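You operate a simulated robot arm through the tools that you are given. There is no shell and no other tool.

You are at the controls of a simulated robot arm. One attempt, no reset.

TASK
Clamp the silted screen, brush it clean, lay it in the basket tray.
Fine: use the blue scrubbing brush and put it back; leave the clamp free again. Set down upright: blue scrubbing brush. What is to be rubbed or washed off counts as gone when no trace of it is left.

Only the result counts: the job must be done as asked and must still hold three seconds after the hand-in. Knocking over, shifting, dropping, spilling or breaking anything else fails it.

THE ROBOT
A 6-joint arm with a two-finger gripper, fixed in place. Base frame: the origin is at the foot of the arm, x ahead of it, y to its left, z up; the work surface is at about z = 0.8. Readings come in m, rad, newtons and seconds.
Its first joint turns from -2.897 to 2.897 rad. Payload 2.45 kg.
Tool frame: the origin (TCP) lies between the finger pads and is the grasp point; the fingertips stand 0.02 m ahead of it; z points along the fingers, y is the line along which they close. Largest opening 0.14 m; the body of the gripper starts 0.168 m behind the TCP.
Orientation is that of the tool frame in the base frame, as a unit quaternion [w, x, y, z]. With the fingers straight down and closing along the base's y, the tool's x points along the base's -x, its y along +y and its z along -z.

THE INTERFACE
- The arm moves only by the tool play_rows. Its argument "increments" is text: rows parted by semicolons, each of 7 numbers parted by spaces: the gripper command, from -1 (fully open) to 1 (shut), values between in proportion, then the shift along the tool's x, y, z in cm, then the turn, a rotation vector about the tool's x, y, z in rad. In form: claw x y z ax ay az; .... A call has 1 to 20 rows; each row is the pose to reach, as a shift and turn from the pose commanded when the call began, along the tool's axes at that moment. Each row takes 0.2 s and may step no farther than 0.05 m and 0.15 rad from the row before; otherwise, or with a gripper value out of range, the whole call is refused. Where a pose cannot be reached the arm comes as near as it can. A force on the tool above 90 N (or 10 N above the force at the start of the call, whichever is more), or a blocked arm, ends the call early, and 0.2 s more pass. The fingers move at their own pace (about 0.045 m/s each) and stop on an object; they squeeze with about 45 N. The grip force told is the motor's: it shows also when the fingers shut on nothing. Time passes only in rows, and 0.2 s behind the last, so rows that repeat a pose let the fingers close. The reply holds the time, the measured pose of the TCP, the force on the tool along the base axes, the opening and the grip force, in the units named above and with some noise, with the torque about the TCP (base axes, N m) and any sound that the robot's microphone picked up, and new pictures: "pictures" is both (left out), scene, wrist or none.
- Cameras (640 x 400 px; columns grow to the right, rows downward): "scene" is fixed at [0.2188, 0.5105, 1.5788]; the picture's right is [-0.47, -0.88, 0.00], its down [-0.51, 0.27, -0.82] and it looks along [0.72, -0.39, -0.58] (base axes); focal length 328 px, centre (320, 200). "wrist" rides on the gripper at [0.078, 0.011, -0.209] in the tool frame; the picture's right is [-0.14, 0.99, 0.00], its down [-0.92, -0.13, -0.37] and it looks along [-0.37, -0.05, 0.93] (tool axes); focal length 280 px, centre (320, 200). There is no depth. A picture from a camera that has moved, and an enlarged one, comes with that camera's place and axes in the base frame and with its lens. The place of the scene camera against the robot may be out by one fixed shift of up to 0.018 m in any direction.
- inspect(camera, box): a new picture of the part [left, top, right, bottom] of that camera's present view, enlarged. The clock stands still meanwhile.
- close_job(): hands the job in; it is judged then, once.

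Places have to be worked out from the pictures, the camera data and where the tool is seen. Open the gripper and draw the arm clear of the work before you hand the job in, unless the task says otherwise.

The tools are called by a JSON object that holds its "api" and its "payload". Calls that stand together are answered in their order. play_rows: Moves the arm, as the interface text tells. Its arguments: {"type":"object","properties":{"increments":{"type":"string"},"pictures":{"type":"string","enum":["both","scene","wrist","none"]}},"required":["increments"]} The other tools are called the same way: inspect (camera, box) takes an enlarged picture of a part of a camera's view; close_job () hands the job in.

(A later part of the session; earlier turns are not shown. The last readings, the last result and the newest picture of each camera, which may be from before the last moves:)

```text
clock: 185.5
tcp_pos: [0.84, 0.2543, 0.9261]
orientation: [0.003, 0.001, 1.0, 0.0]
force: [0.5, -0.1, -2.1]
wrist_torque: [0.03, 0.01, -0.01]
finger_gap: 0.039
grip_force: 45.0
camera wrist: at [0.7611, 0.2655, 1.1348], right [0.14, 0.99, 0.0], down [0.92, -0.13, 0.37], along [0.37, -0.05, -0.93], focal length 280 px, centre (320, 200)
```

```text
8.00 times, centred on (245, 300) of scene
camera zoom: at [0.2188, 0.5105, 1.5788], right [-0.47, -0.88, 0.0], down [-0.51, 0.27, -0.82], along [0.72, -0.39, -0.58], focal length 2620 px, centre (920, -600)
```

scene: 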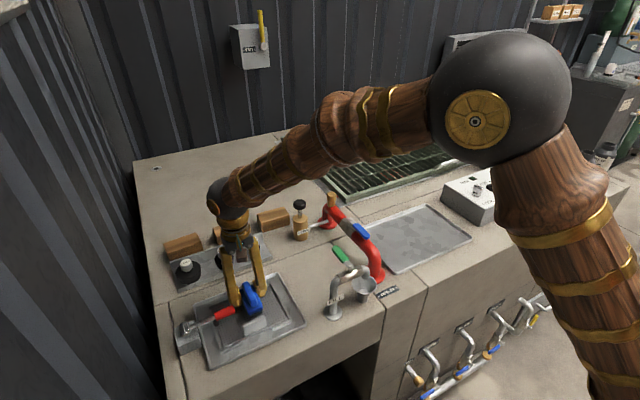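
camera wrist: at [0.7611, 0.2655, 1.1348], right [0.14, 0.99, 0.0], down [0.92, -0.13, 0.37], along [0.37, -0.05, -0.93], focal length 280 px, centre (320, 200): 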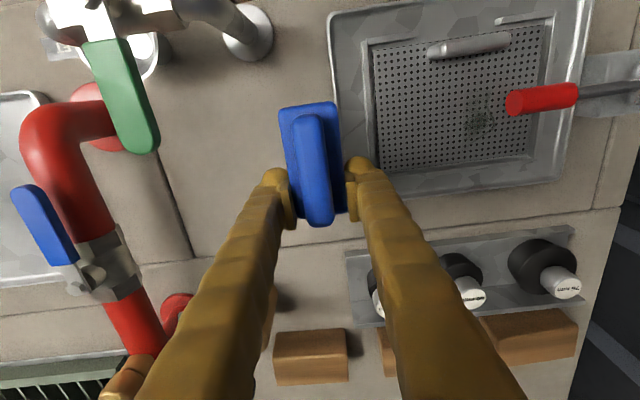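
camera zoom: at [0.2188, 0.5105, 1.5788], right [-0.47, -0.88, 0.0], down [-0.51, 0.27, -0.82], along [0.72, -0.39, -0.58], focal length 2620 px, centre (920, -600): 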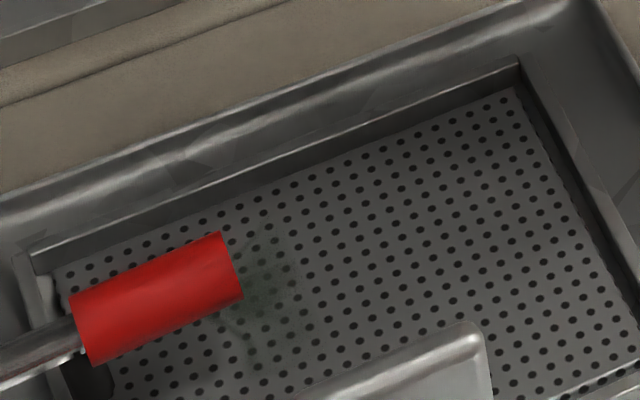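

The patch is fading but not gone, so strokes with real pressure do work. I'll return with the same grip, establish firm contact and stroke in short bursts, checking the force each time.

{"api": "play_rows", "payload": {"increments": "1 0 4 0 0 0 0; 1 0 8 0 0 0 0; 1 0 12 0 0 0 0; 1 0 15 0 0 0 0; 1 0 15 4 0 0 0; 1 0 15 8 0 0 0; 1 0 15 8.9 0 0 0; 1 0 15 9.05 0 0 0; 1 0 15 9.05 0 0 0", "pictures": "none"}}

{"api": "play_rows", "payload": {"increments": "1 0 0 0.05 0 0 0; 1 0 0 0.05 0 0 0", "pictures": "none"}}

{"api": "play_rows", "payload": {"increments": "1 0 0 0.05 0 0 0; 1 0 0 0.05 0 0 0", "pictures": "none"}}

```text
clock: 187.5
tcp_pos: [0.8392, 0.4032, 0.8352]
orientation: [0.003, 0.001, 1.0, 0.001]
force: [2.9, -0.6, 7.8]
wrist_torque: [-0.13, 0.05, 0.04]
finger_gap: 0.0392
grip_force: 44.8
```

```text
clock: 188.1
tcp_pos: [0.8381, 0.4038, 0.8355]
orientation: [0.002, 0.001, 1.0, 0.0]
force: [-1.8, -6.3, 19.6]
wrist_torque: [-0.2, 0.3, 0.09]
finger_gap: 0.039
grip_force: 45.0
```

```text
clock: 188.7
tcp_pos: [0.8383, 0.4038, 0.8359]
orientation: [0.004, 0.0, 1.0, 0.001]
force: [5.5, -8.8, 35.2]
wrist_torque: [-0.09, 0.61, 0.19]
finger_gap: 0.039
grip_force: 44.6
```

35 N with the load near the brush centre — good. Now y strokes up to the lever end and back.

{"api": "play_rows", "payload": {"increments": "1 0 0.6 0 0 0 0; 1 0 1.2 0 0 0 0; 1 0 1.75 0 0 0 0; 1 0 1 0 0 0 0; 1 0 0.3 0 0 0 0; 1 0 -0.5 0 0 0 0; 1 0 0.3 0 0 0 0; 1 0 1 0 0 0 0; 1 0 1.75 0 0 0 0; 1 0 1 0 0 0 0; 1 0 0.2 0 0 0 0; 1 0 0.2 0 0 0 0", "pictures": "none"}}

```text
clock: 191.3
tcp_pos: [0.837, 0.4079, 0.8352]
orientation: [0.002, 0.001, 1.0, 0.001]
force: [0.3, 5.6, 18.5]
wrist_torque: [0.09, -0.24, 0.1]
finger_gap: 0.0392
grip_force: 44.8
```

Still 18 N but shifting to the finger end. I'll tilt the far end down slightly more and repeat the strokes.

{"api": "play_rows", "payload": {"increments": "1 0 0 0 0 -0.006 0; 1 0 0.6 0.03 0 -0.006 0; 1 0 1.35 0.03 0 -0.006 0; 1 0 0.6 0.03 0 -0.006 0; 1 0 -0.2 0.03 0 -0.006 0; 1 0 -1 0.03 0 -0.006 0; 1 0 -0.2 0.03 0 -0.008 0; 1 0 0.6 0.03 0 -0.008 0; 1 0 1.35 0.03 0 -0.008 0; 1 -0.6 1.35 0.03 0 -0.008 0; 1 -0.6 0.6 0.03 0 -0.008 0; 1 -0.6 -0.2 0.03 0 -0.008 0; 1 -0.6 0.6 0.03 0 -0.008 0; 1 -0.6 1.35 0.03 0 -0.008 0; 1 0 1.35 0.03 0 -0.008 0; 1 0 0.4 0.03 0 -0.008 0; 1 0 0.4 0.03 0 -0.008 0", "pictures": "none"}}

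```text
clock: 194.9
tcp_pos: [0.8385, 0.4105, 0.8347]
orientation: [0.007, 0.001, 1.0, 0.0]
force: [-0.3, -0.8, -0.8]
wrist_torque: [-0.01, -0.06, 0.02]
finger_gap: 0.0389
grip_force: 45.2
```

Contact was lost again as the brush crept up. Backing away to look.

{"api": "play_rows", "payload": {"increments": "1 0 -1 -0.2 0 0 0; 1 0 -2.5 -2 0 0 0; 1 0 -4 -6 0 0 0; 1 0 -8 -8 0 0 0; 1 0 -12 -9 0 0 0; 1 0 -16 -9 0 0 0; 1 0 -16 -9 0 0 0", "pictures": "wrist"}}

{"api": "inspect", "payload": {"camera": "wrist", "box": [420, 40, 580, 170]}}

{"api": "inspect", "payload": {"camera": "scene", "box": [215, 275, 275, 325]}}

```text
clock: 196.5
tcp_pos: [0.8358, 0.2551, 0.9255]
orientation: [0.005, 0.001, 1.0, 0.0]
force: [-0.6, -0.4, -1.1]
wrist_torque: [-0.01, -0.01, -0.03]
finger_gap: 0.0393
grip_force: 45.0
camera wrist: at [0.7549, 0.2648, 1.1319], right [0.14, 0.99, 0.0], down [0.92, -0.13, 0.38], along [0.38, -0.05, -0.92], focal length 280 px, centre (320, 200)
```

wrist: 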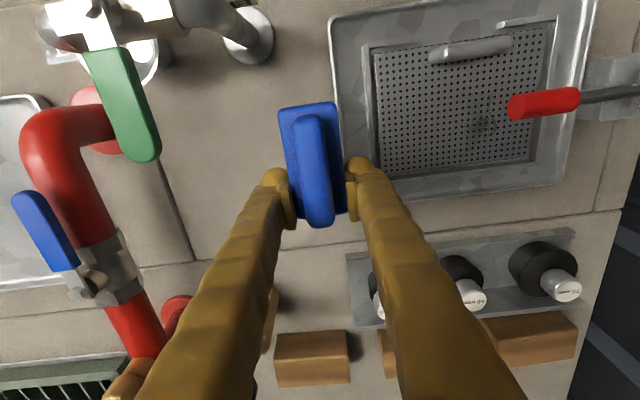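

```text
3.08 times, centred on (500, 105) of wrist
camera zoom: at [0.7549, 0.2648, 1.1319], right [0.14, 0.99, 0.0], down [0.92, -0.13, 0.38], along [0.38, -0.05, -0.92], focal length 863 px, centre (-234, 492)
```

zoom: 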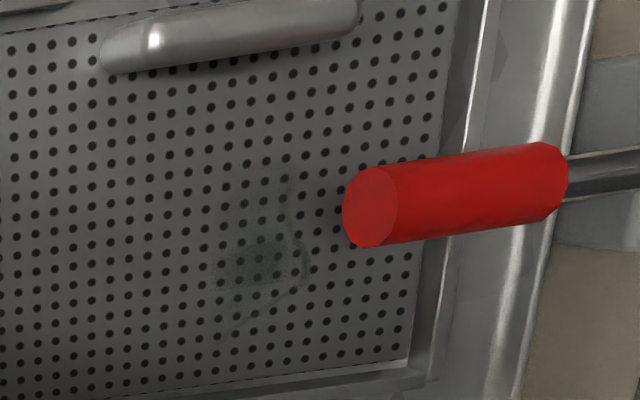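

```text
8.00 times, centred on (245, 300) of scene
camera zoom: at [0.2188, 0.5105, 1.5788], right [-0.47, -0.88, 0.0], down [-0.51, 0.27, -0.82], along [0.72, -0.39, -0.58], focal length 2620 px, centre (920, -600)
```

zoom: 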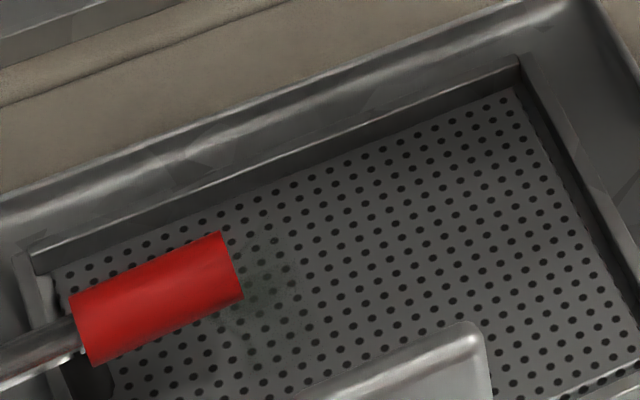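

The patch is fading as a whole, so this approach works and just needs more strokes. The brush has crept up in the grip, so I'll set it down on the table and regrip 4 mm higher on the tool before continuing.

{"api": "play_rows", "payload": {"increments": "1 -1.3 -1.4 0 0 0.006 0; 1 -2.6 -2.8 0 0 0.013 0; 1 -3.9 -4.2 0 0 0.013 0; 1 -5.1 -5.6 2 0 0.013 0; 1 -5.1 -5.6 6 0 0.013 0; 1 -5.1 -5.6 8.8 0 0.013 0; 1 -5.1 -5.6 9.7 0 0.013 0; 1 -5.1 -5.6 9.7 0 0.013 0", "pictures": "none"}}

{"api": "play_rows", "payload": {"increments": "1 0 0 0.15 0 0 0; 1 0 0 0.3 0 0 0; 1 0 0 0.3 0 0 0", "pictures": "none"}}

{"api": "play_rows", "payload": {"increments": "1 0 0 0.1 0 0 0; 1 0 0 0.15 0 0 0; 1 0 0 0.15 0 0 0", "pictures": "none"}}

```text
clock: 198.3
tcp_pos: [0.8874, 0.1944, 0.8259]
orientation: [0.0, 0.002, 1.0, 0.0]
force: [0.6, 1.1, -0.7]
wrist_torque: [-0.03, -0.03, -0.01]
finger_gap: 0.039
grip_force: 44.9
```

```text
clock: 199.1
tcp_pos: [0.8884, 0.1948, 0.8245]
orientation: [0.0, 0.001, 1.0, 0.0]
force: [-0.5, -0.9, -0.5]
wrist_torque: [0.0, -0.05, 0.0]
finger_gap: 0.0391
grip_force: 45.4
```

```text
clock: 199.9
tcp_pos: [0.8884, 0.1947, 0.8236]
orientation: [0.0, 0.001, 1.0, -0.001]
force: [0.3, -0.1, -0.7]
wrist_torque: [0.0, -0.02, -0.01]
finger_gap: 0.039
grip_force: 45.0
```

{"api": "play_rows", "payload": {"increments": "1 0 0 0.05 0 0 0; 1 0 0 0.1 0 0 0; 1 0 0 0.1 0 0 0", "pictures": "none"}}

{"api": "play_rows", "payload": {"increments": "1 0 0 0.05 0 0 0; 1 0 0 0.1 0 0 0; 1 0 0 0.1 0 0 0", "pictures": "none"}}

```text
clock: 200.7
tcp_pos: [0.8891, 0.1942, 0.823]
orientation: [0.001, 0.001, 1.0, 0.0]
force: [-2.3, 3.4, 26.5]
wrist_torque: [0.0, -0.3, 0.02]
finger_gap: 0.0392
grip_force: 45.2
```

```text
clock: 201.5
tcp_pos: [0.8869, 0.1949, 0.823]
orientation: [0.002, 0.001, 1.0, 0.001]
force: [3.0, 6.5, 36.6]
wrist_torque: [0.01, -0.49, 0.04]
finger_gap: 0.0391
grip_force: 44.8
```

Down on the table. Releasing, raising 4.5 mm, and regripping with a slightly smaller offset.

{"api": "play_rows", "payload": {"increments": "1 0 0 -0.12 0 0 0; 0.3 0 0 -0.12 0 0 0; 0 0 0 -0.12 0 0 0; 0 0 0 -0.3 0 0 0; 0 0.3 0 -0.55 0 0 0; 0 0.3 0 -0.55 0 0 0", "pictures": "wrist"}}

{"api": "inspect", "payload": {"camera": "wrist", "box": [240, 90, 400, 240]}}

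```text
clock: 202.9
tcp_pos: [0.8855, 0.194, 0.8275]
orientation: [0.0, 0.001, 1.0, 0.0]
force: [0.2, -0.2, 0.2]
wrist_torque: [-0.02, 0.01, 0.01]
finger_gap: 0.07
grip_force: 0.0
camera wrist: at [0.8067, 0.2051, 1.0356], right [0.14, 0.99, 0.0], down [0.92, -0.13, 0.37], along [0.37, -0.05, -0.93], focal length 280 px, centre (320, 200)
```

wrist: 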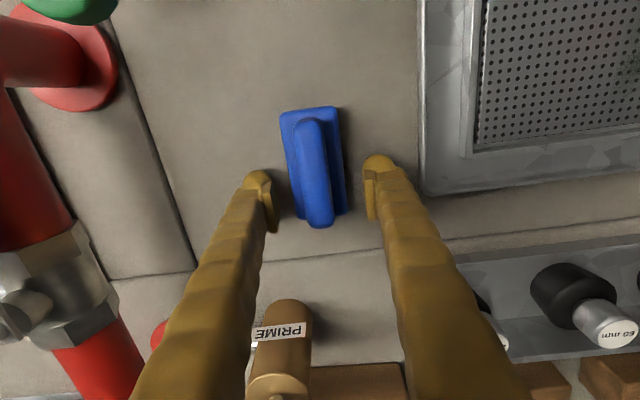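

```text
2.67 times, centred on (320, 165) of wrist
camera zoom: at [0.8067, 0.2051, 1.0356], right [0.14, 0.99, 0.0], down [0.92, -0.13, 0.37], along [0.37, -0.05, -0.93], focal length 748 px, centre (320, 293)
```

zoom: 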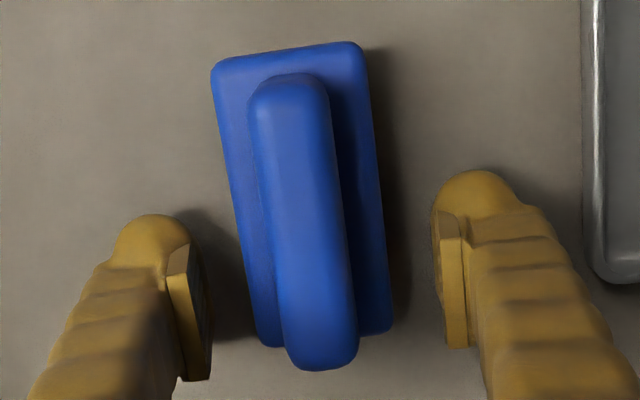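

The brush is upright and the offset is about 23 mm. Closing and lifting, then straight back to the screen.

{"api": "play_rows", "payload": {"increments": "0.2 0 0 0 0 0 0; 0.4 0 0 0 0 0 0; 0.7 0 0 0 0 0 0; 1 0 0 0 0 0 0; 1 0 0 0 0 0 0; 1 0 0 -0.4 0 0 0; 1 0 0 -1 0 0 0; 1 0 0 -3 0 0 0; 1 0 0 -6 0 0 0; 1 0 0 -10 0 0 0; 1 0 0 -10 0 0 0", "pictures": "none"}}

{"api": "play_rows", "payload": {"increments": "1 0.8 3.5 0 0 0 0; 1 1.6 7 0 0 0 0; 1 2.4 10.5 0 0 0 0; 1 3.2 14 0 0 0 0; 1 4 17.5 0 0 0 0; 1 4.8 21 0 0 0 0; 1 4.8 21 4 0 0 0; 1 4.8 21 7.5 0 0 0; 1 4.8 21 8.4 0 0 0; 1 4.8 21 8.4 0 0 0", "pictures": "wrist"}}

{"api": "inspect", "payload": {"camera": "wrist", "box": [230, 60, 430, 250]}}

```text
clock: 205.3
tcp_pos: [0.8852, 0.1931, 0.9278]
orientation: [0.0, 0.0, 1.0, 0.0]
force: [0.0, 0.7, -1.2]
wrist_torque: [0.01, -0.05, 0.0]
finger_gap: 0.0406
grip_force: 45.2
```

```text
clock: 207.5
tcp_pos: [0.8374, 0.4071, 0.8436]
orientation: [0.001, 0.0, 1.0, 0.0]
force: [0.7, 0.7, -1.5]
wrist_torque: [-0.02, -0.01, -0.01]
finger_gap: 0.0405
grip_force: 45.4
camera wrist: at [0.7595, 0.4183, 1.0517], right [0.14, 0.99, 0.0], down [0.92, -0.13, 0.37], along [0.37, -0.05, -0.93], focal length 280 px, centre (320, 200)
```

wrist: 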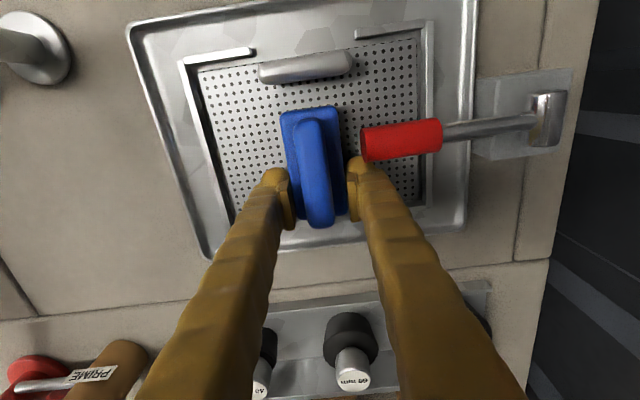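

```text
2.11 times, centred on (330, 155) of wrist
camera zoom: at [0.7595, 0.4183, 1.0517], right [0.14, 0.99, 0.0], down [0.92, -0.13, 0.37], along [0.37, -0.05, -0.93], focal length 590 px, centre (299, 295)
```

zoom: 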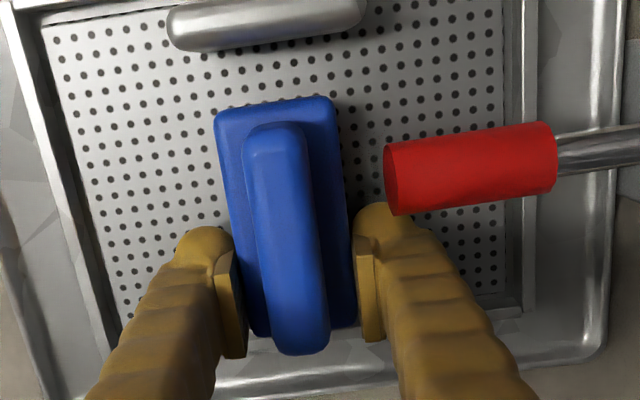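

In position. Stepping down to firm contact.

{"api": "play_rows", "payload": {"increments": "1 0 0 0.2 0 0 0; 1 0 0 0.3 0 0 0; 1 0 0 0.3 0 0 0", "pictures": "none"}}

{"api": "play_rows", "payload": {"increments": "1 0 0 0.05 0 0 0; 1 0 0 0.1 0 0 0; 1 0 0 0.1 0 0 0", "pictures": "none"}}

{"api": "play_rows", "payload": {"increments": "1 0 0 0.05 0 0 0; 1 0 0 0.1 0 0 0; 1 0 0 0.1 0 0 0", "pictures": "none"}}

```text
clock: 208.3
tcp_pos: [0.8381, 0.4067, 0.8392]
orientation: [0.0, 0.001, 1.0, 0.0]
force: [-0.9, 1.2, 4.0]
wrist_torque: [0.02, 0.22, -0.01]
finger_gap: 0.04
grip_force: 44.7
```

```text
clock: 209.1
tcp_pos: [0.8371, 0.4068, 0.8404]
orientation: [0.001, 0.001, 1.0, 0.001]
force: [4.7, 1.6, 13.0]
wrist_torque: [0.01, 0.28, -0.02]
finger_gap: 0.0404
grip_force: 45.1
```

```text
clock: 209.9
tcp_pos: [0.8366, 0.4058, 0.8386]
orientation: [0.001, 0.001, 1.0, 0.001]
force: [-6.1, 8.0, 31.7]
wrist_torque: [0.15, 0.47, -0.11]
finger_gap: 0.0403
grip_force: 45.3
```

32 N with the load reasonably central. Stroking in y.

{"api": "play_rows", "payload": {"increments": "1 0 0.5 0 0 0 0; 1 0 1 0 0 0 0; 1 0 1.5 0 0 0 0; 1 0 0.9 0 0 0 0; 1 0 0.2 0 0 0 0; 1 0 -0.5 0 0 0 0; 1 0 0.2 0 0 0 0; 1 0 0.9 0 0 0 0; 1 0 1.5 0 0 0 0; 1 0 0.9 0 0 0 0; 1 0 0.2 0 0 0 0; 1 0 0.2 0 0 0 0", "pictures": "none"}}

{"api": "play_rows", "payload": {"increments": "1 0 0 0.05 0 -0.004 0; 1 0 0.5 0.05 0 -0.004 0; 1 0 1.25 0.05 0 -0.004 0; 1 0 0.5 0.05 0 -0.004 0; 1 0 -0.3 0.05 0 -0.004 0; 1 0 -1 0.05 0 -0.004 0; 1 0 -0.3 0.05 0 -0.004 0; 1 0 0.5 0.05 0 -0.004 0; 1 0 1.25 0.05 0 -0.004 0; 1 0 0.5 0.05 0 -0.004 0; 1 0 -0.2 0.05 0 -0.004 0; 1 0 -0.2 0.05 0 -0.004 0", "pictures": "none"}}

```text
clock: 212.5
tcp_pos: [0.8356, 0.4068, 0.8383]
orientation: [0.001, 0.0, 1.0, 0.0]
force: [0.2, 9.0, 24.3]
wrist_torque: [0.19, -0.04, 0.02]
finger_gap: 0.0402
grip_force: 45.5
```

```text
clock: 215.1
tcp_pos: [0.8365, 0.4052, 0.8377]
orientation: [0.003, 0.001, 1.0, 0.0]
force: [1.1, 8.9, 22.3]
wrist_torque: [0.2, -0.14, 0.01]
finger_gap: 0.0398
grip_force: 45.3
```

Contact is holding at 22–24 N. More strokes, including a small x shift.

{"api": "play_rows", "payload": {"increments": "1 0 0 0.03 0 -0.003 0; 1 0 0.7 0.03 0 -0.003 0; 1 0 1.45 0.03 0 -0.003 0; 1 0 0.7 0.03 0 -0.003 0; 1 0 0 0.03 0 -0.003 0; 1 0 0.7 0.03 0 -0.003 0; 1 0 1.45 0.03 0 -0.003 0; 1 -0.5 1.45 0.03 0 -0.003 0; 1 -0.5 0.7 0.03 0 -0.003 0; 1 -0.5 0 0.03 0 -0.003 0; 1 -0.5 0.7 0.03 0 -0.003 0; 1 -0.5 1.45 0.03 0 -0.003 0; 1 0 1.45 0.03 0 -0.003 0; 1 0 0.7 0.03 0 -0.003 0; 1 0 0 0.03 0 -0.003 0; 1 0 0 0.03 0 -0.003 0", "pictures": "none"}}

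{"api": "play_rows", "payload": {"increments": "1 0 0.7 0.03 0 -0.003 0; 1 0 1.45 0.03 0 -0.003 0; 1 0.3 1.45 0.03 0 -0.003 0; 1 0.3 0.7 0.03 0 -0.003 0; 1 0.3 0 0.03 0 -0.003 0; 1 0.3 0.7 0.03 0 -0.003 0; 1 0.3 1.45 0.03 0 -0.003 0; 1 -0.4 1.45 0.03 0 -0.003 0; 1 -0.4 0.7 0.03 0 -0.003 0; 1 -0.4 0 0.03 0 -0.003 0; 1 -0.4 0.7 0.03 0 -0.003 0; 1 -0.4 1.45 0.03 0 -0.003 0; 1 0 0.7 0.03 0 -0.003 0; 1 0 0 0.03 0 -0.003 0; 1 0 0 0.03 0 -0.003 0", "pictures": "none"}}

```text
clock: 218.5
tcp_pos: [0.838, 0.4059, 0.8375]
orientation: [0.003, 0.0, 1.0, 0.001]
force: [-1.4, 2.0, 6.7]
wrist_torque: [0.09, -0.1, 0.05]
finger_gap: 0.0397
grip_force: 45.1
```

```text
clock: 221.7
tcp_pos: [0.8378, 0.4053, 0.8355]
orientation: [0.005, 0.001, 1.0, 0.0]
force: [0.1, -0.1, -1.0]
wrist_torque: [-0.01, -0.02, 0.0]
finger_gap: 0.0391
grip_force: 45.0
```

Contact has faded out; I'll back off and inspect the result.

{"api": "play_rows", "payload": {"increments": "1 0 -1 -0.2 0 0 0; 1 0 -2.5 -2 0 0 0; 1 0 -4 -6 0 0 0; 1 0 -8 -8 0 0 0; 1 0 -12 -9 0 0 0; 1 0 -15 -9 0 0 0; 1 0 -15 -9 0 0 0", "pictures": "wrist"}}

{"api": "inspect", "payload": {"camera": "wrist", "box": [420, 40, 580, 170]}}

{"api": "inspect", "payload": {"camera": "scene", "box": [215, 275, 275, 325]}}

```text
clock: 223.3
tcp_pos: [0.8373, 0.2552, 0.9269]
orientation: [0.005, 0.002, 1.0, 0.0]
force: [-0.4, 0.2, -0.6]
wrist_torque: [0.01, -0.02, -0.01]
finger_gap: 0.039
grip_force: 45.2
camera wrist: at [0.7561, 0.2652, 1.1342], right [0.14, 0.99, 0.0], down [0.92, -0.13, 0.38], along [0.37, -0.05, -0.93], focal length 280 px, centre (320, 200)
```

wrist: 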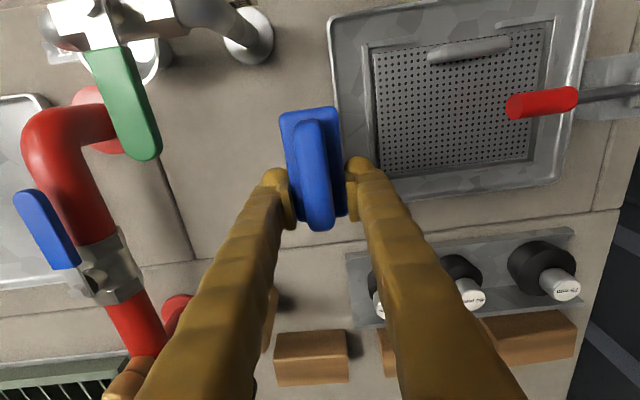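

```text
3.08 times, centred on (500, 105) of wrist
camera zoom: at [0.7561, 0.2652, 1.1342], right [0.14, 0.99, 0.0], down [0.92, -0.13, 0.38], along [0.37, -0.05, -0.93], focal length 863 px, centre (-234, 492)
```

zoom: 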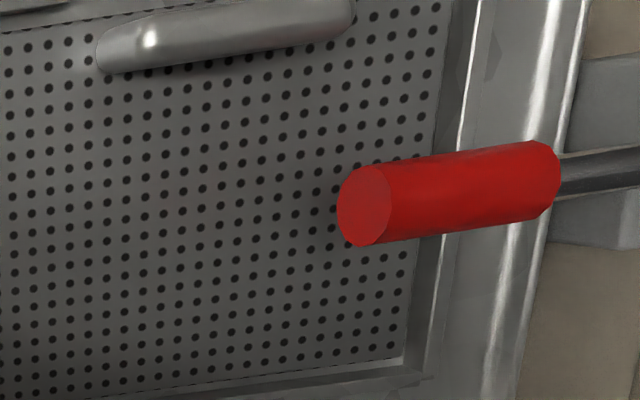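

```text
8.00 times, centred on (245, 300) of scene
camera zoom: at [0.2188, 0.5105, 1.5788], right [-0.47, -0.88, 0.0], down [-0.51, 0.27, -0.82], along [0.72, -0.39, -0.58], focal length 2620 px, centre (920, -600)
```

zoom: 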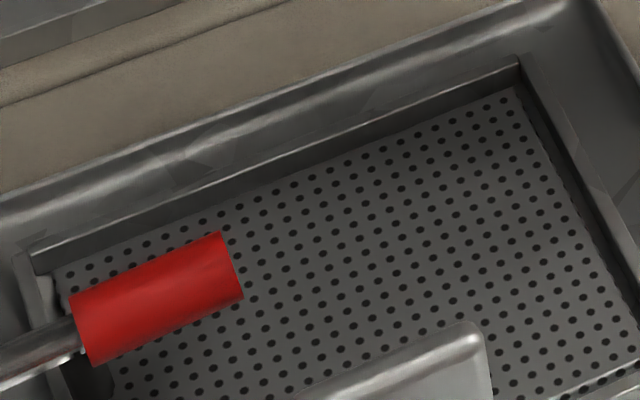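

The silt is completely gone in both views and the clamp is still seated. Now to return the brush. I'll level the tool, set the brush down on the table and regrip it centrally, then place it at its original spot, centre (0.919, 0.226).

{"api": "play_rows", "payload": {"increments": "1 -1.2 -1.5 0 0 0.005 0; 1 -2.4 -3 0 0 0.010 0; 1 -3.6 -4.5 0 0 0.010 0; 1 -4.8 -6.1 2 0 0.010 0; 1 -4.8 -6.1 6 0 0.010 0; 1 -4.8 -6.1 8.8 0 0.010 0; 1 -4.8 -6.1 9.8 0 0.010 0; 1 -4.8 -6.1 9.8 0 0.010 0", "pictures": "none"}}

{"api": "play_rows", "payload": {"increments": "1 0 0 0.15 0 0 0; 1 0 0 0.25 0 0 0; 1 0 0 0.25 0 0 0", "pictures": "none"}}

{"api": "play_rows", "payload": {"increments": "1 0 0 0.05 0 0 0; 1 0 0 0.1 0 0 0; 1 0 0 0.1 0 0 0", "pictures": "none"}}

```text
clock: 225.1
tcp_pos: [0.8845, 0.1949, 0.8294]
orientation: [0.0, 0.001, 1.0, 0.001]
force: [-1.0, -0.1, -1.0]
wrist_torque: [0.01, 0.0, -0.01]
finger_gap: 0.0392
grip_force: 44.7
```

```text
clock: 225.9
tcp_pos: [0.8836, 0.1939, 0.8269]
orientation: [-0.001, 0.001, 1.0, 0.0]
force: [0.9, 0.2, -0.6]
wrist_torque: [0.03, -0.04, 0.02]
finger_gap: 0.0395
grip_force: 44.6
```

```text
clock: 226.7
tcp_pos: [0.8853, 0.1948, 0.8243]
orientation: [0.0, 0.001, 1.0, 0.0]
force: [0.2, -0.9, -1.2]
wrist_torque: [-0.03, -0.02, -0.01]
finger_gap: 0.0394
grip_force: 45.4
```

{"api": "play_rows", "payload": {"increments": "1 0 0 0.05 0 0 0; 1 0 0 0.1 0 0 0; 1 0 0 0.1 0 0 0", "pictures": "none"}}

{"api": "play_rows", "payload": {"increments": "1 0 0 0.05 0 0 0; 1 0 0 0.1 0 0 0; 1 0 0 0.1 0 0 0", "pictures": "none"}}

```text
clock: 227.5
tcp_pos: [0.885, 0.1946, 0.8253]
orientation: [0.0, 0.001, 1.0, 0.0]
force: [0.9, 0.5, 0.5]
wrist_torque: [0.01, -0.02, 0.02]
finger_gap: 0.039
grip_force: 45.1
```

```text
clock: 228.3
tcp_pos: [0.8849, 0.195, 0.8239]
orientation: [0.001, 0.001, 1.0, 0.0]
force: [-2.2, -0.6, 15.8]
wrist_torque: [-0.04, -0.24, -0.04]
finger_gap: 0.0392
grip_force: 44.9
```

On the table. Releasing and moving the fingers to the brush centre.

{"api": "play_rows", "payload": {"increments": "1 0 0 -0.05 0 0 0; 0.3 0 0 -0.05 0 0 0; 0 0 0 -0.05 0 0 0; 0 0 0 -0.3 0 0 0; 0 0.8 0 -0.45 0 0 0; 0 1.6 0 -0.45 0 0 0; 0 2.35 0 -0.45 0 0 0; 0 2.35 0 -0.45 0 0 0", "pictures": "wrist"}}

{"api": "inspect", "payload": {"camera": "wrist", "box": [240, 110, 400, 260]}}

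{"api": "inspect", "payload": {"camera": "scene", "box": [270, 210, 350, 290]}}

```text
clock: 230.1
tcp_pos: [0.8603, 0.1953, 0.8284]
orientation: [0.0, 0.0, 1.0, 0.001]
force: [-0.5, 0.4, 0.0]
wrist_torque: [-0.03, -0.02, -0.02]
finger_gap: 0.0701
grip_force: 0.0
camera wrist: at [0.7817, 0.205, 1.0371], right [0.14, 0.99, 0.0], down [0.92, -0.13, 0.37], along [0.37, -0.05, -0.93], focal length 280 px, centre (320, 200)
```

wrist: 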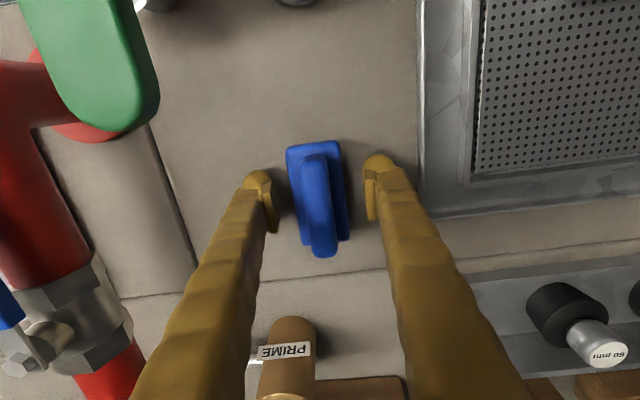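

```text
2.67 times, centred on (320, 185) of wrist
camera zoom: at [0.7817, 0.205, 1.0371], right [0.14, 0.99, 0.0], down [0.92, -0.13, 0.37], along [0.37, -0.05, -0.93], focal length 748 px, centre (320, 240)
```

zoom: 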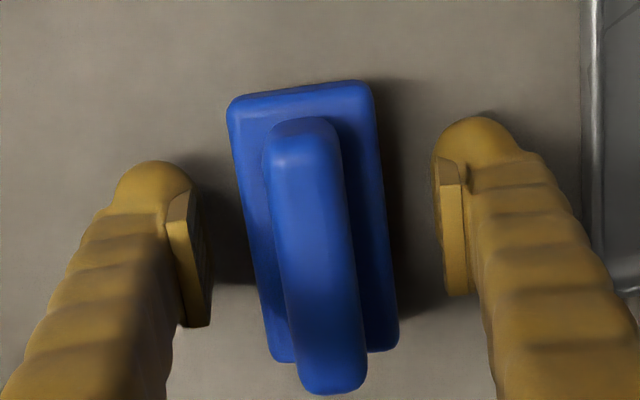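

```text
5.00 times, centred on (310, 250) of scene
camera zoom: at [0.2188, 0.5105, 1.5788], right [-0.47, -0.88, 0.0], down [-0.51, 0.27, -0.82], along [0.72, -0.39, -0.58], focal length 1637 px, centre (370, -50)
```

zoom: 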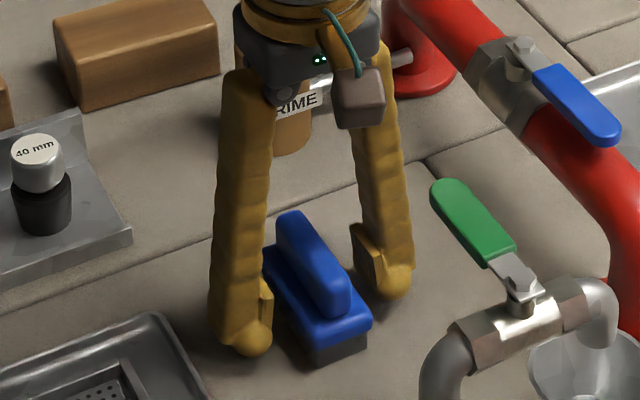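

The brush is centred. Closing, lifting gently, and carrying it to its home position.

{"api": "play_rows", "payload": {"increments": "0.2 0 0 0 0 0 0; 0.4 0 0 0 0 0 0; 0.7 0 0 0 0 0 0; 1 0 0 0 0 0 0; 1 0 0 0 0 0 0; 1 0 0 -0.4 0 0 0; 1 0 0 -1 0 0 0; 1 0 0 -2.5 0 0 0; 1 0 0 -5 0 0 0; 1 -2 1 -5 0 0 0; 1 -4 2.1 -5 0 0 0; 1 -5.8 3.1 -5 0 0 0; 1 -5.8 3.1 -3 0 0 0; 1 -5.8 3.1 -1 0 0 0; 1 -5.8 3.1 -1 0 0 0", "pictures": "both"}}

{"api": "inspect", "payload": {"camera": "scene", "box": [260, 205, 340, 285]}}

```text
clock: 233.3
tcp_pos: [0.9204, 0.2253, 0.8383]
orientation: [0.0, 0.001, 1.0, 0.0]
force: [0.4, -0.4, 0.2]
wrist_torque: [0.0, 0.0, 0.03]
finger_gap: 0.0404
grip_force: 44.8
camera wrist: at [0.8417, 0.2352, 1.0464], right [0.14, 0.99, 0.0], down [0.92, -0.13, 0.37], along [0.37, -0.05, -0.93], focal length 280 px, centre (320, 200)
```

scene: 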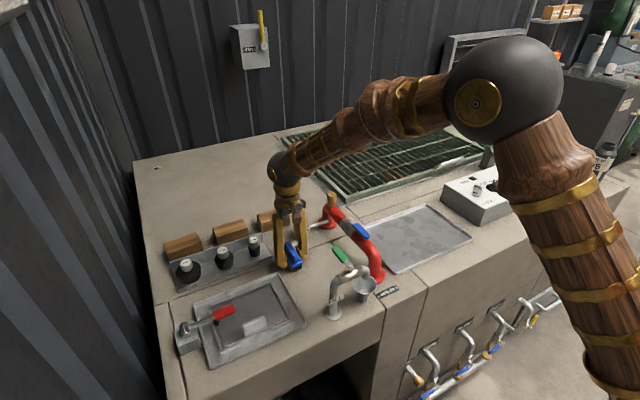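
wrist: 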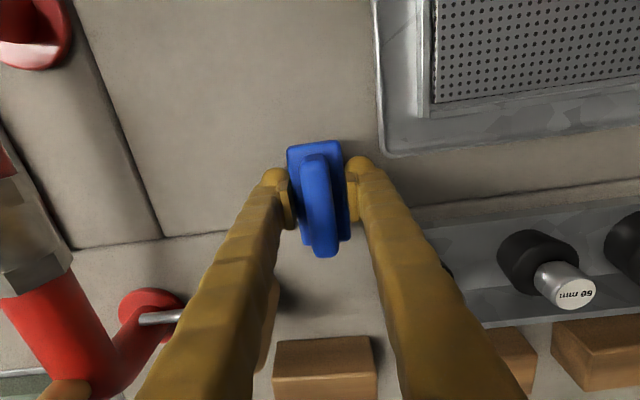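

```text
5.00 times, centred on (300, 245) of scene
camera zoom: at [0.2188, 0.5105, 1.5788], right [-0.47, -0.88, 0.0], down [-0.51, 0.27, -0.82], along [0.72, -0.39, -0.58], focal length 1637 px, centre (420, -25)
```

zoom: 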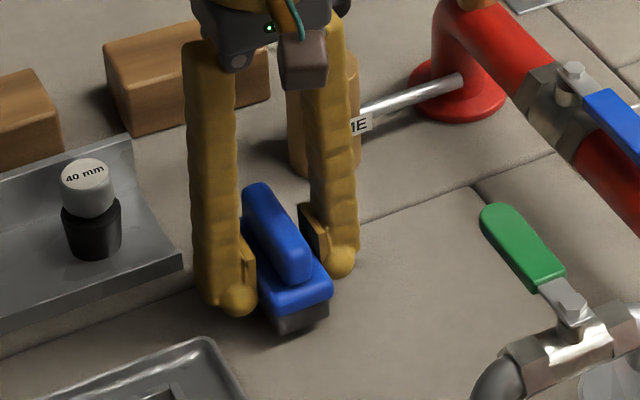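

The position matches the original picture within a pixel. Lowering to contact.

{"api": "play_rows", "payload": {"increments": "1 0 0 0.5 0 0 0; 1 0 0 0.8 0 0 0; 1 0 0 0.8 0 0 0", "pictures": "none"}}

{"api": "play_rows", "payload": {"increments": "1 0 0 0.05 0 0 0; 1 0 0 0.1 0 0 0; 1 0 0 0.1 0 0 0", "pictures": "none"}}

{"api": "play_rows", "payload": {"increments": "1 0 0 0.05 0 0 0; 1 0 0 0.1 0 0 0; 1 0 0 0.1 0 0 0", "pictures": "none"}}

```text
clock: 234.1
tcp_pos: [0.9197, 0.2248, 0.8294]
orientation: [0.0, 0.002, 1.0, -0.001]
force: [-0.2, 0.0, -0.9]
wrist_torque: [0.01, 0.0, 0.05]
finger_gap: 0.0404
grip_force: 44.7
```

```text
clock: 234.9
tcp_pos: [0.9197, 0.2244, 0.8288]
orientation: [0.0, 0.0, 1.0, 0.0]
force: [-0.3, -0.6, -0.3]
wrist_torque: [0.02, 0.0, -0.01]
finger_gap: 0.0407
grip_force: 45.5
```

```text
clock: 235.7
tcp_pos: [0.9201, 0.2248, 0.8287]
orientation: [0.0, 0.0, 1.0, 0.0]
force: [-0.6, -0.5, 3.9]
wrist_torque: [0.01, 0.0, -0.02]
finger_gap: 0.0404
grip_force: 45.2
```

Touching down gently (4 N). I'll open just enough (about 52 mm, to stay clear of the tray's corner) and rise straight up.

{"api": "play_rows", "payload": {"increments": "0.35 0 0 0 0 0 0; 0.26 0 0 0 0 0 0; 0.26 0 0 0 0 0 0; 0.26 0 0 -1 0 0 0; 0.26 0 0 -3 0 0 0; 0.26 0 0 -6 0 0 0; 0.26 0 0 -10 0 0 0; 0 0 0 -14 0 0 0; 0 3 0 -17 0 0 0; 0 3 0 -17 0 0 0", "pictures": "both"}}

{"api": "inspect", "payload": {"camera": "wrist", "box": [260, 150, 400, 260]}}

{"api": "inspect", "payload": {"camera": "scene", "box": [260, 225, 330, 285]}}

{"api": "inspect", "payload": {"camera": "wrist", "box": [340, 0, 580, 170]}}

```text
clock: 237.9
tcp_pos: [0.8861, 0.2238, 1.0007]
orientation: [0.0, 0.001, 1.0, 0.0]
force: [0.1, 0.5, 0.6]
wrist_torque: [-0.01, -0.02, 0.0]
finger_gap: 0.07
grip_force: 0.1
camera wrist: at [0.808, 0.2344, 1.2085], right [0.14, 0.99, 0.0], down [0.92, -0.13, 0.37], along [0.36, -0.05, -0.93], focal length 280 px, centre (320, 200)
```

scene: 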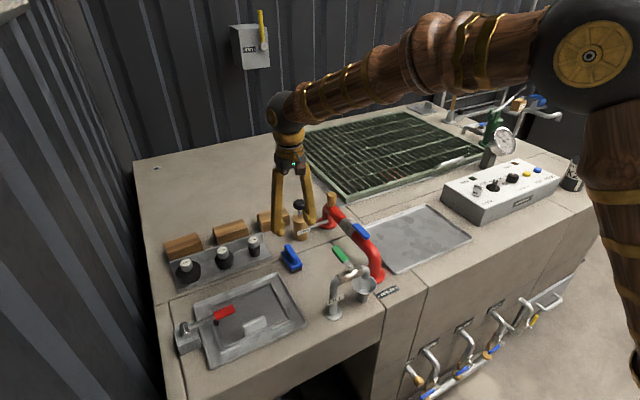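
wrist: 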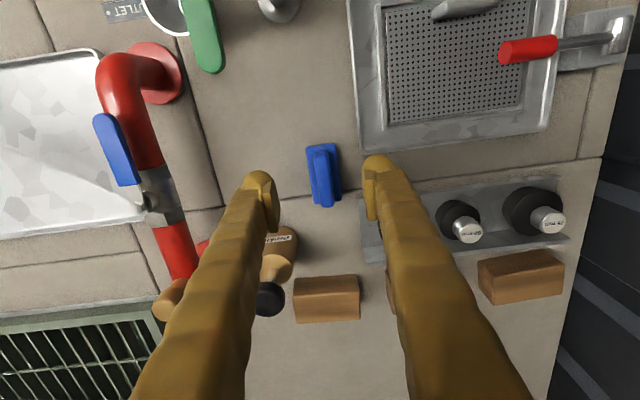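

```text
3.64 times, centred on (330, 205) of wrist
camera zoom: at [0.808, 0.2344, 1.2085], right [0.14, 0.99, 0.0], down [0.92, -0.13, 0.37], along [0.36, -0.05, -0.93], focal length 1020 px, centre (284, 182)
```

zoom: 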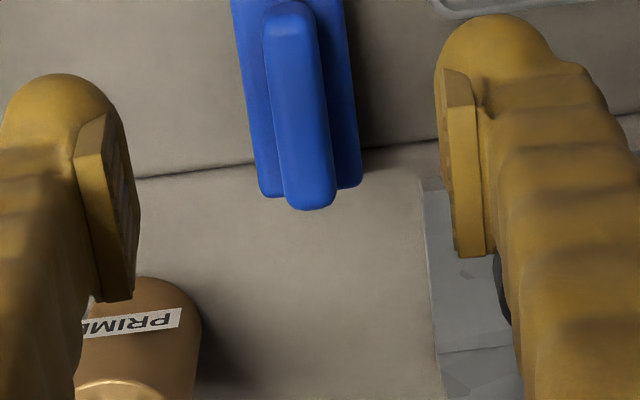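

```text
6.67 times, centred on (295, 255) of scene
camera zoom: at [0.2188, 0.5105, 1.5788], right [-0.47, -0.88, 0.0], down [-0.51, 0.27, -0.82], along [0.72, -0.39, -0.58], focal length 2183 px, centre (487, -167)
```

zoom: 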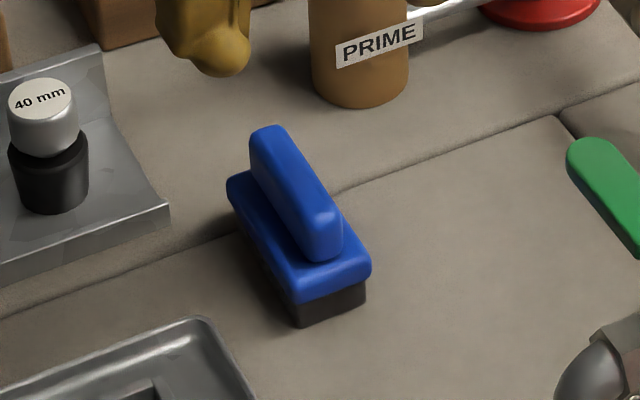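

```text
2.35 times, centred on (460, 85) of wrist
camera zoom: at [0.808, 0.2344, 1.2085], right [0.14, 0.99, 0.0], down [0.92, -0.13, 0.37], along [0.36, -0.05, -0.93], focal length 660 px, centre (-9, 471)
```

zoom: 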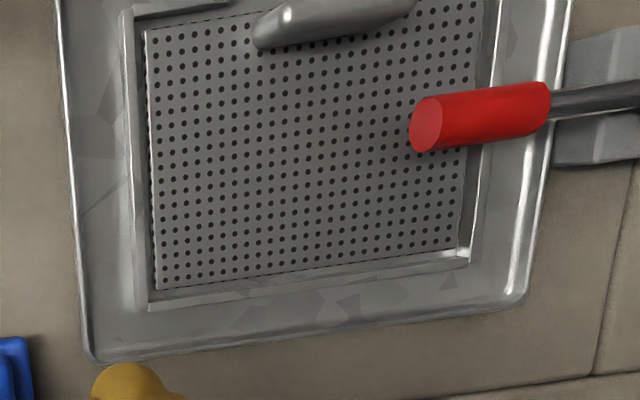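

The brush is back at its original place, upright, and the screen is clean. Next I free the clamp: I'll yaw to close along x and approach the lever grip with a 40° outward tilt, so the tool can rotate with the lever.

{"api": "play_rows", "payload": {"increments": "0.36 0.8 1.6 -1 0 0 0.143; 0.36 1.6 3.2 -2 0 0 0.286; 0.36 2.4 4.8 -3 0 0 0.429; 0.36 3.2 6.4 -4 0 0 0.572; 0.36 4 8 -5 0 0 0.715; 0.36 4.8 9.6 -5 0 0 0.858; 0.36 5.6 11.2 -5 0 0 1.001; 0.36 6.4 12.8 -5 0 0 1.144; 0.36 7.2 14.4 -5 0 0 1.287; 0.36 8 16 -5 0 0 1.43; 0.36 8.6 17.6 -5 0 0 1.5708; 0.36 8.6 17.6 -5 0 0 1.5708", "pictures": "both"}}

{"api": "inspect", "payload": {"camera": "wrist", "box": [230, 0, 430, 160]}}

```text
clock: 240.5
tcp_pos: [0.8031, 0.4014, 1.0507]
orientation: [0.0, 0.708, 0.706, 0.0]
force: [-0.2, -0.2, 0.4]
wrist_torque: [-0.02, 0.0, 0.02]
finger_gap: 0.0447
grip_force: 0.2
camera wrist: at [0.8132, 0.4788, 1.2574], right [0.99, -0.14, 0.0], down [-0.13, -0.92, 0.37], along [-0.05, -0.36, -0.93], focal length 280 px, centre (320, 200)
```

scene: 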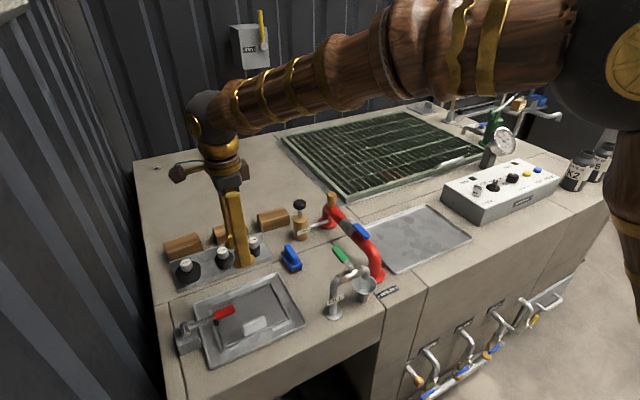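
wrist: 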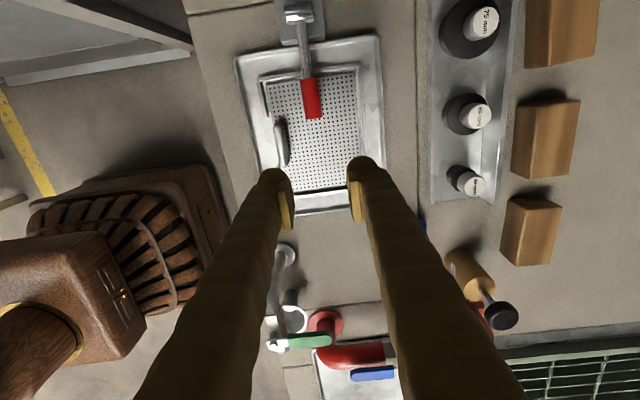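

```text
2.50 times, centred on (330, 80) of wrist
camera zoom: at [0.8132, 0.4788, 1.2574], right [0.99, -0.14, 0.0], down [-0.13, -0.92, 0.37], along [-0.05, -0.36, -0.93], focal length 701 px, centre (295, 500)
```

zoom: 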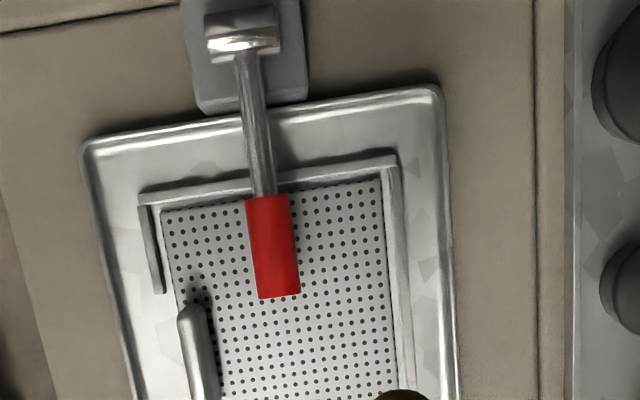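

The lever grip spans y≈0.444–0.495 at x≈0.801, and the plate around it is clean. I'll tilt +40° to a pre-grasp 10 cm back.

{"api": "play_rows", "payload": {"increments": "0.36 0 0 2.4 0 0.14 0; 0.36 0 0 4.9 0 0.28 0; 0.36 0.1 0 7.4 0 0.42 0; 0.36 0.2 0 9.9 0 0.56 0; 0.36 0.2 0 12.3 0 0.698 0; 0.36 0.2 0 12.3 0 0.698 0", "pictures": "both"}}

{"api": "inspect", "payload": {"camera": "wrist", "box": [230, 80, 430, 240]}}

```text
clock: 241.9
tcp_pos: [0.8035, 0.4032, 0.9225]
orientation: [-0.242, 0.665, 0.663, 0.243]
force: [0.2, -0.5, -1.5]
wrist_torque: [0.0, 0.03, -0.03]
finger_gap: 0.0446
grip_force: 0.0
camera wrist: at [0.8137, 0.3276, 1.1329], right [0.99, -0.11, -0.09], down [-0.13, -0.94, -0.31], along [-0.05, 0.32, -0.95], focal length 280 px, centre (320, 200)
```

scene: 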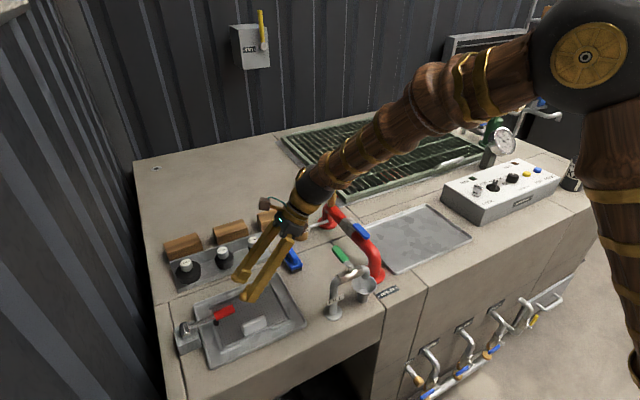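
wrist: 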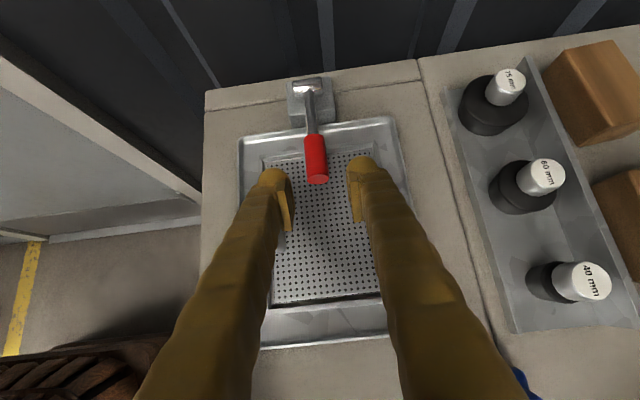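

```text
2.50 times, centred on (330, 160) of wrist
camera zoom: at [0.8137, 0.3276, 1.1329], right [0.99, -0.11, -0.09], down [-0.13, -0.94, -0.31], along [-0.05, 0.32, -0.95], focal length 701 px, centre (295, 300)
```

zoom: 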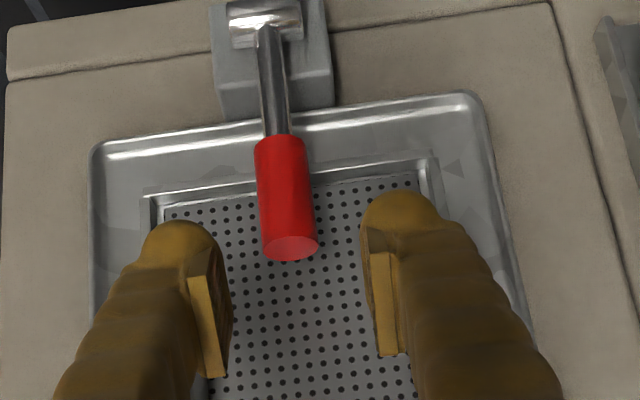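

Aligned. Advancing 10 cm along the tool axis to straddle the grip, then closing.

{"api": "play_rows", "payload": {"increments": "0.36 0 -0.1 2.5 0 0 0; 0.36 0 -0.1 5 0 0 0; 0.36 0 -0.1 7.5 0 0 0; 0.36 0 -0.1 9.5 0 0 0; 0.36 0 -0.1 10 0 0 0; 0.36 0 -0.1 10 0 0 0", "pictures": "both"}}

{"api": "inspect", "payload": {"camera": "scene", "box": [160, 260, 280, 360]}}

{"api": "inspect", "payload": {"camera": "wrist", "box": [230, 80, 430, 240]}}

```text
clock: 243.3
tcp_pos: [0.8027, 0.469, 0.8468]
orientation: [-0.242, 0.665, 0.664, 0.242]
force: [0.2, -0.7, -0.9]
wrist_torque: [-0.01, 0.01, -0.02]
finger_gap: 0.0447
grip_force: 0.0
camera wrist: at [0.8134, 0.3934, 1.0571], right [0.99, -0.11, -0.09], down [-0.13, -0.94, -0.31], along [-0.05, 0.32, -0.95], focal length 280 px, centre (320, 200)
```

scene: 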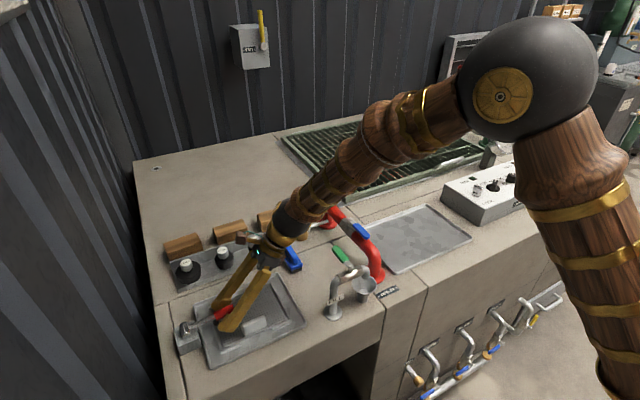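
wrist: 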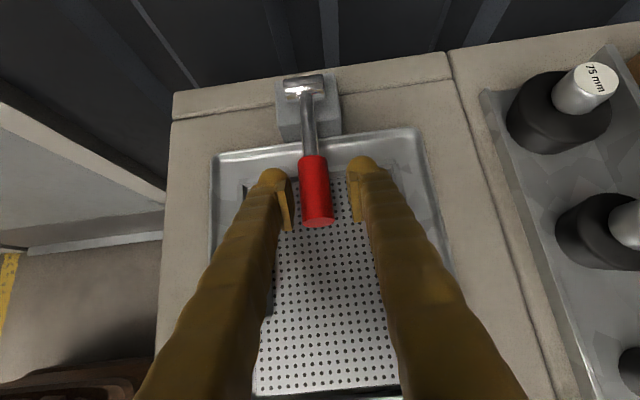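

```text
4.00 times, centred on (220, 310) of scene
camera zoom: at [0.2188, 0.5105, 1.5788], right [-0.47, -0.88, 0.0], down [-0.51, 0.27, -0.82], along [0.72, -0.39, -0.58], focal length 1310 px, centre (720, -240)
```

zoom: 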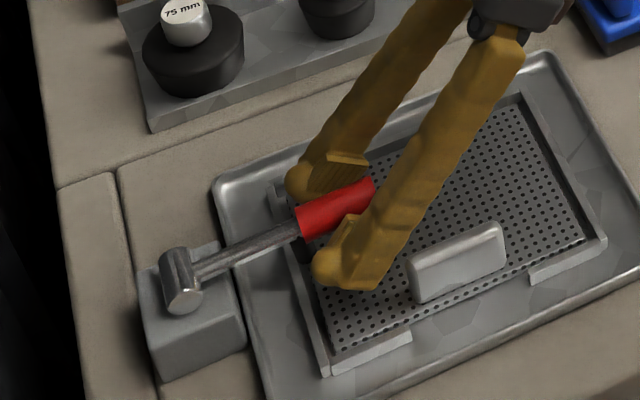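

```text
2.50 times, centred on (330, 160) of wrist
camera zoom: at [0.8134, 0.3934, 1.0571], right [0.99, -0.11, -0.09], down [-0.13, -0.94, -0.31], along [-0.05, 0.32, -0.95], focal length 701 px, centre (295, 300)
```

zoom: 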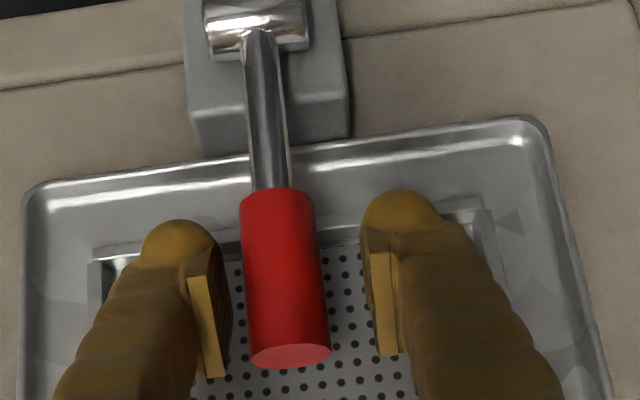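

The fingers straddle the middle of the grip. Closing at full grip.

{"api": "play_rows", "payload": {"increments": "0.6 0 0 0 0 0 0; 0.8 0 0 0 0 0 0; 1 0 0 0 0 0 0; 1 0 0 0 0 0 0; 1 0 0 0 0 0 0", "pictures": "wrist"}}

```text
clock: 244.5
tcp_pos: [0.801, 0.4691, 0.8471]
orientation: [-0.243, 0.664, 0.665, 0.241]
force: [-63.0, -9.9, 4.6]
wrist_torque: [0.44, -0.62, 0.29]
finger_gap: 0.0193
grip_force: 44.8
camera wrist: at [0.8116, 0.3936, 1.0566], right [0.99, -0.1, -0.09], down [-0.13, -0.94, -0.31], along [-0.05, 0.32, -0.95], focal length 280 px, centre (320, 200)
```

wrist: 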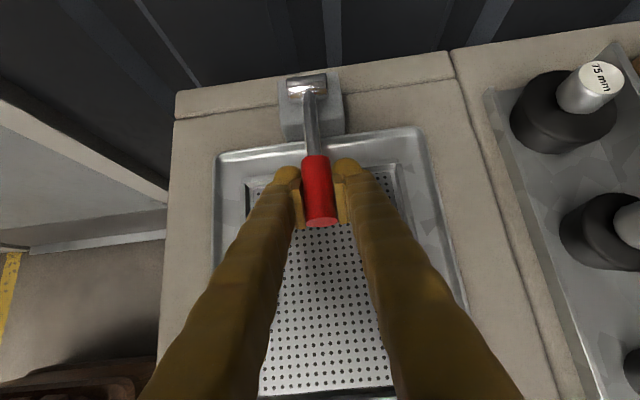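

The closing pushed sideways (−63 N in x) and the gap is below the grip's diameter, so I'm about 2 mm off in x and a little low. I'll reopen, shift, and raise before closing again.

{"api": "play_rows", "payload": {"increments": "0.6 0 0 0 0 0 0; 0.4 0 -0.2 0 0 0 0; 0.4 0.45 -0.23 -0.54 0 0 0; 0.4 0.45 -0.23 -0.54 0 0 0; 0.7 0.45 -0.23 -0.54 0 0 0; 1 0.45 -0.23 -0.54 0 0 0; 1 0.45 -0.23 -0.54 0 0 0; 1 0.45 -0.23 -0.54 0 0 0", "pictures": "wrist"}}

{"api": "inspect", "payload": {"camera": "wrist", "box": [250, 120, 390, 240]}}

```text
clock: 246.3
tcp_pos: [0.8003, 0.4676, 0.8534]
orientation: [-0.241, 0.665, 0.664, 0.242]
force: [-7.3, -1.7, 0.2]
wrist_torque: [0.1, -0.02, 0.15]
finger_gap: 0.022
grip_force: 45.1
camera wrist: at [0.8107, 0.3924, 1.0639], right [0.99, -0.11, -0.09], down [-0.13, -0.94, -0.31], along [-0.05, 0.32, -0.95], focal length 280 px, centre (320, 200)
```

wrist: 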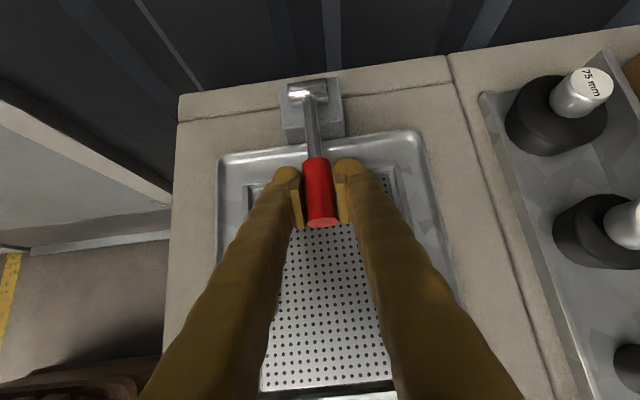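

```text
3.33 times, centred on (320, 180) of wrist
camera zoom: at [0.8107, 0.3924, 1.0639], right [0.99, -0.11, -0.09], down [-0.13, -0.94, -0.31], along [-0.05, 0.32, -0.95], focal length 935 px, centre (320, 267)
```

zoom: 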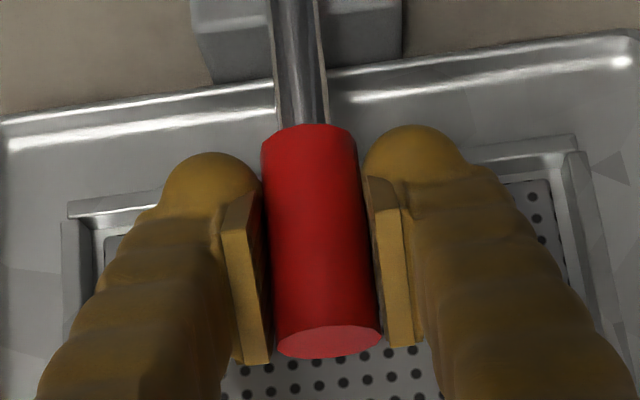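

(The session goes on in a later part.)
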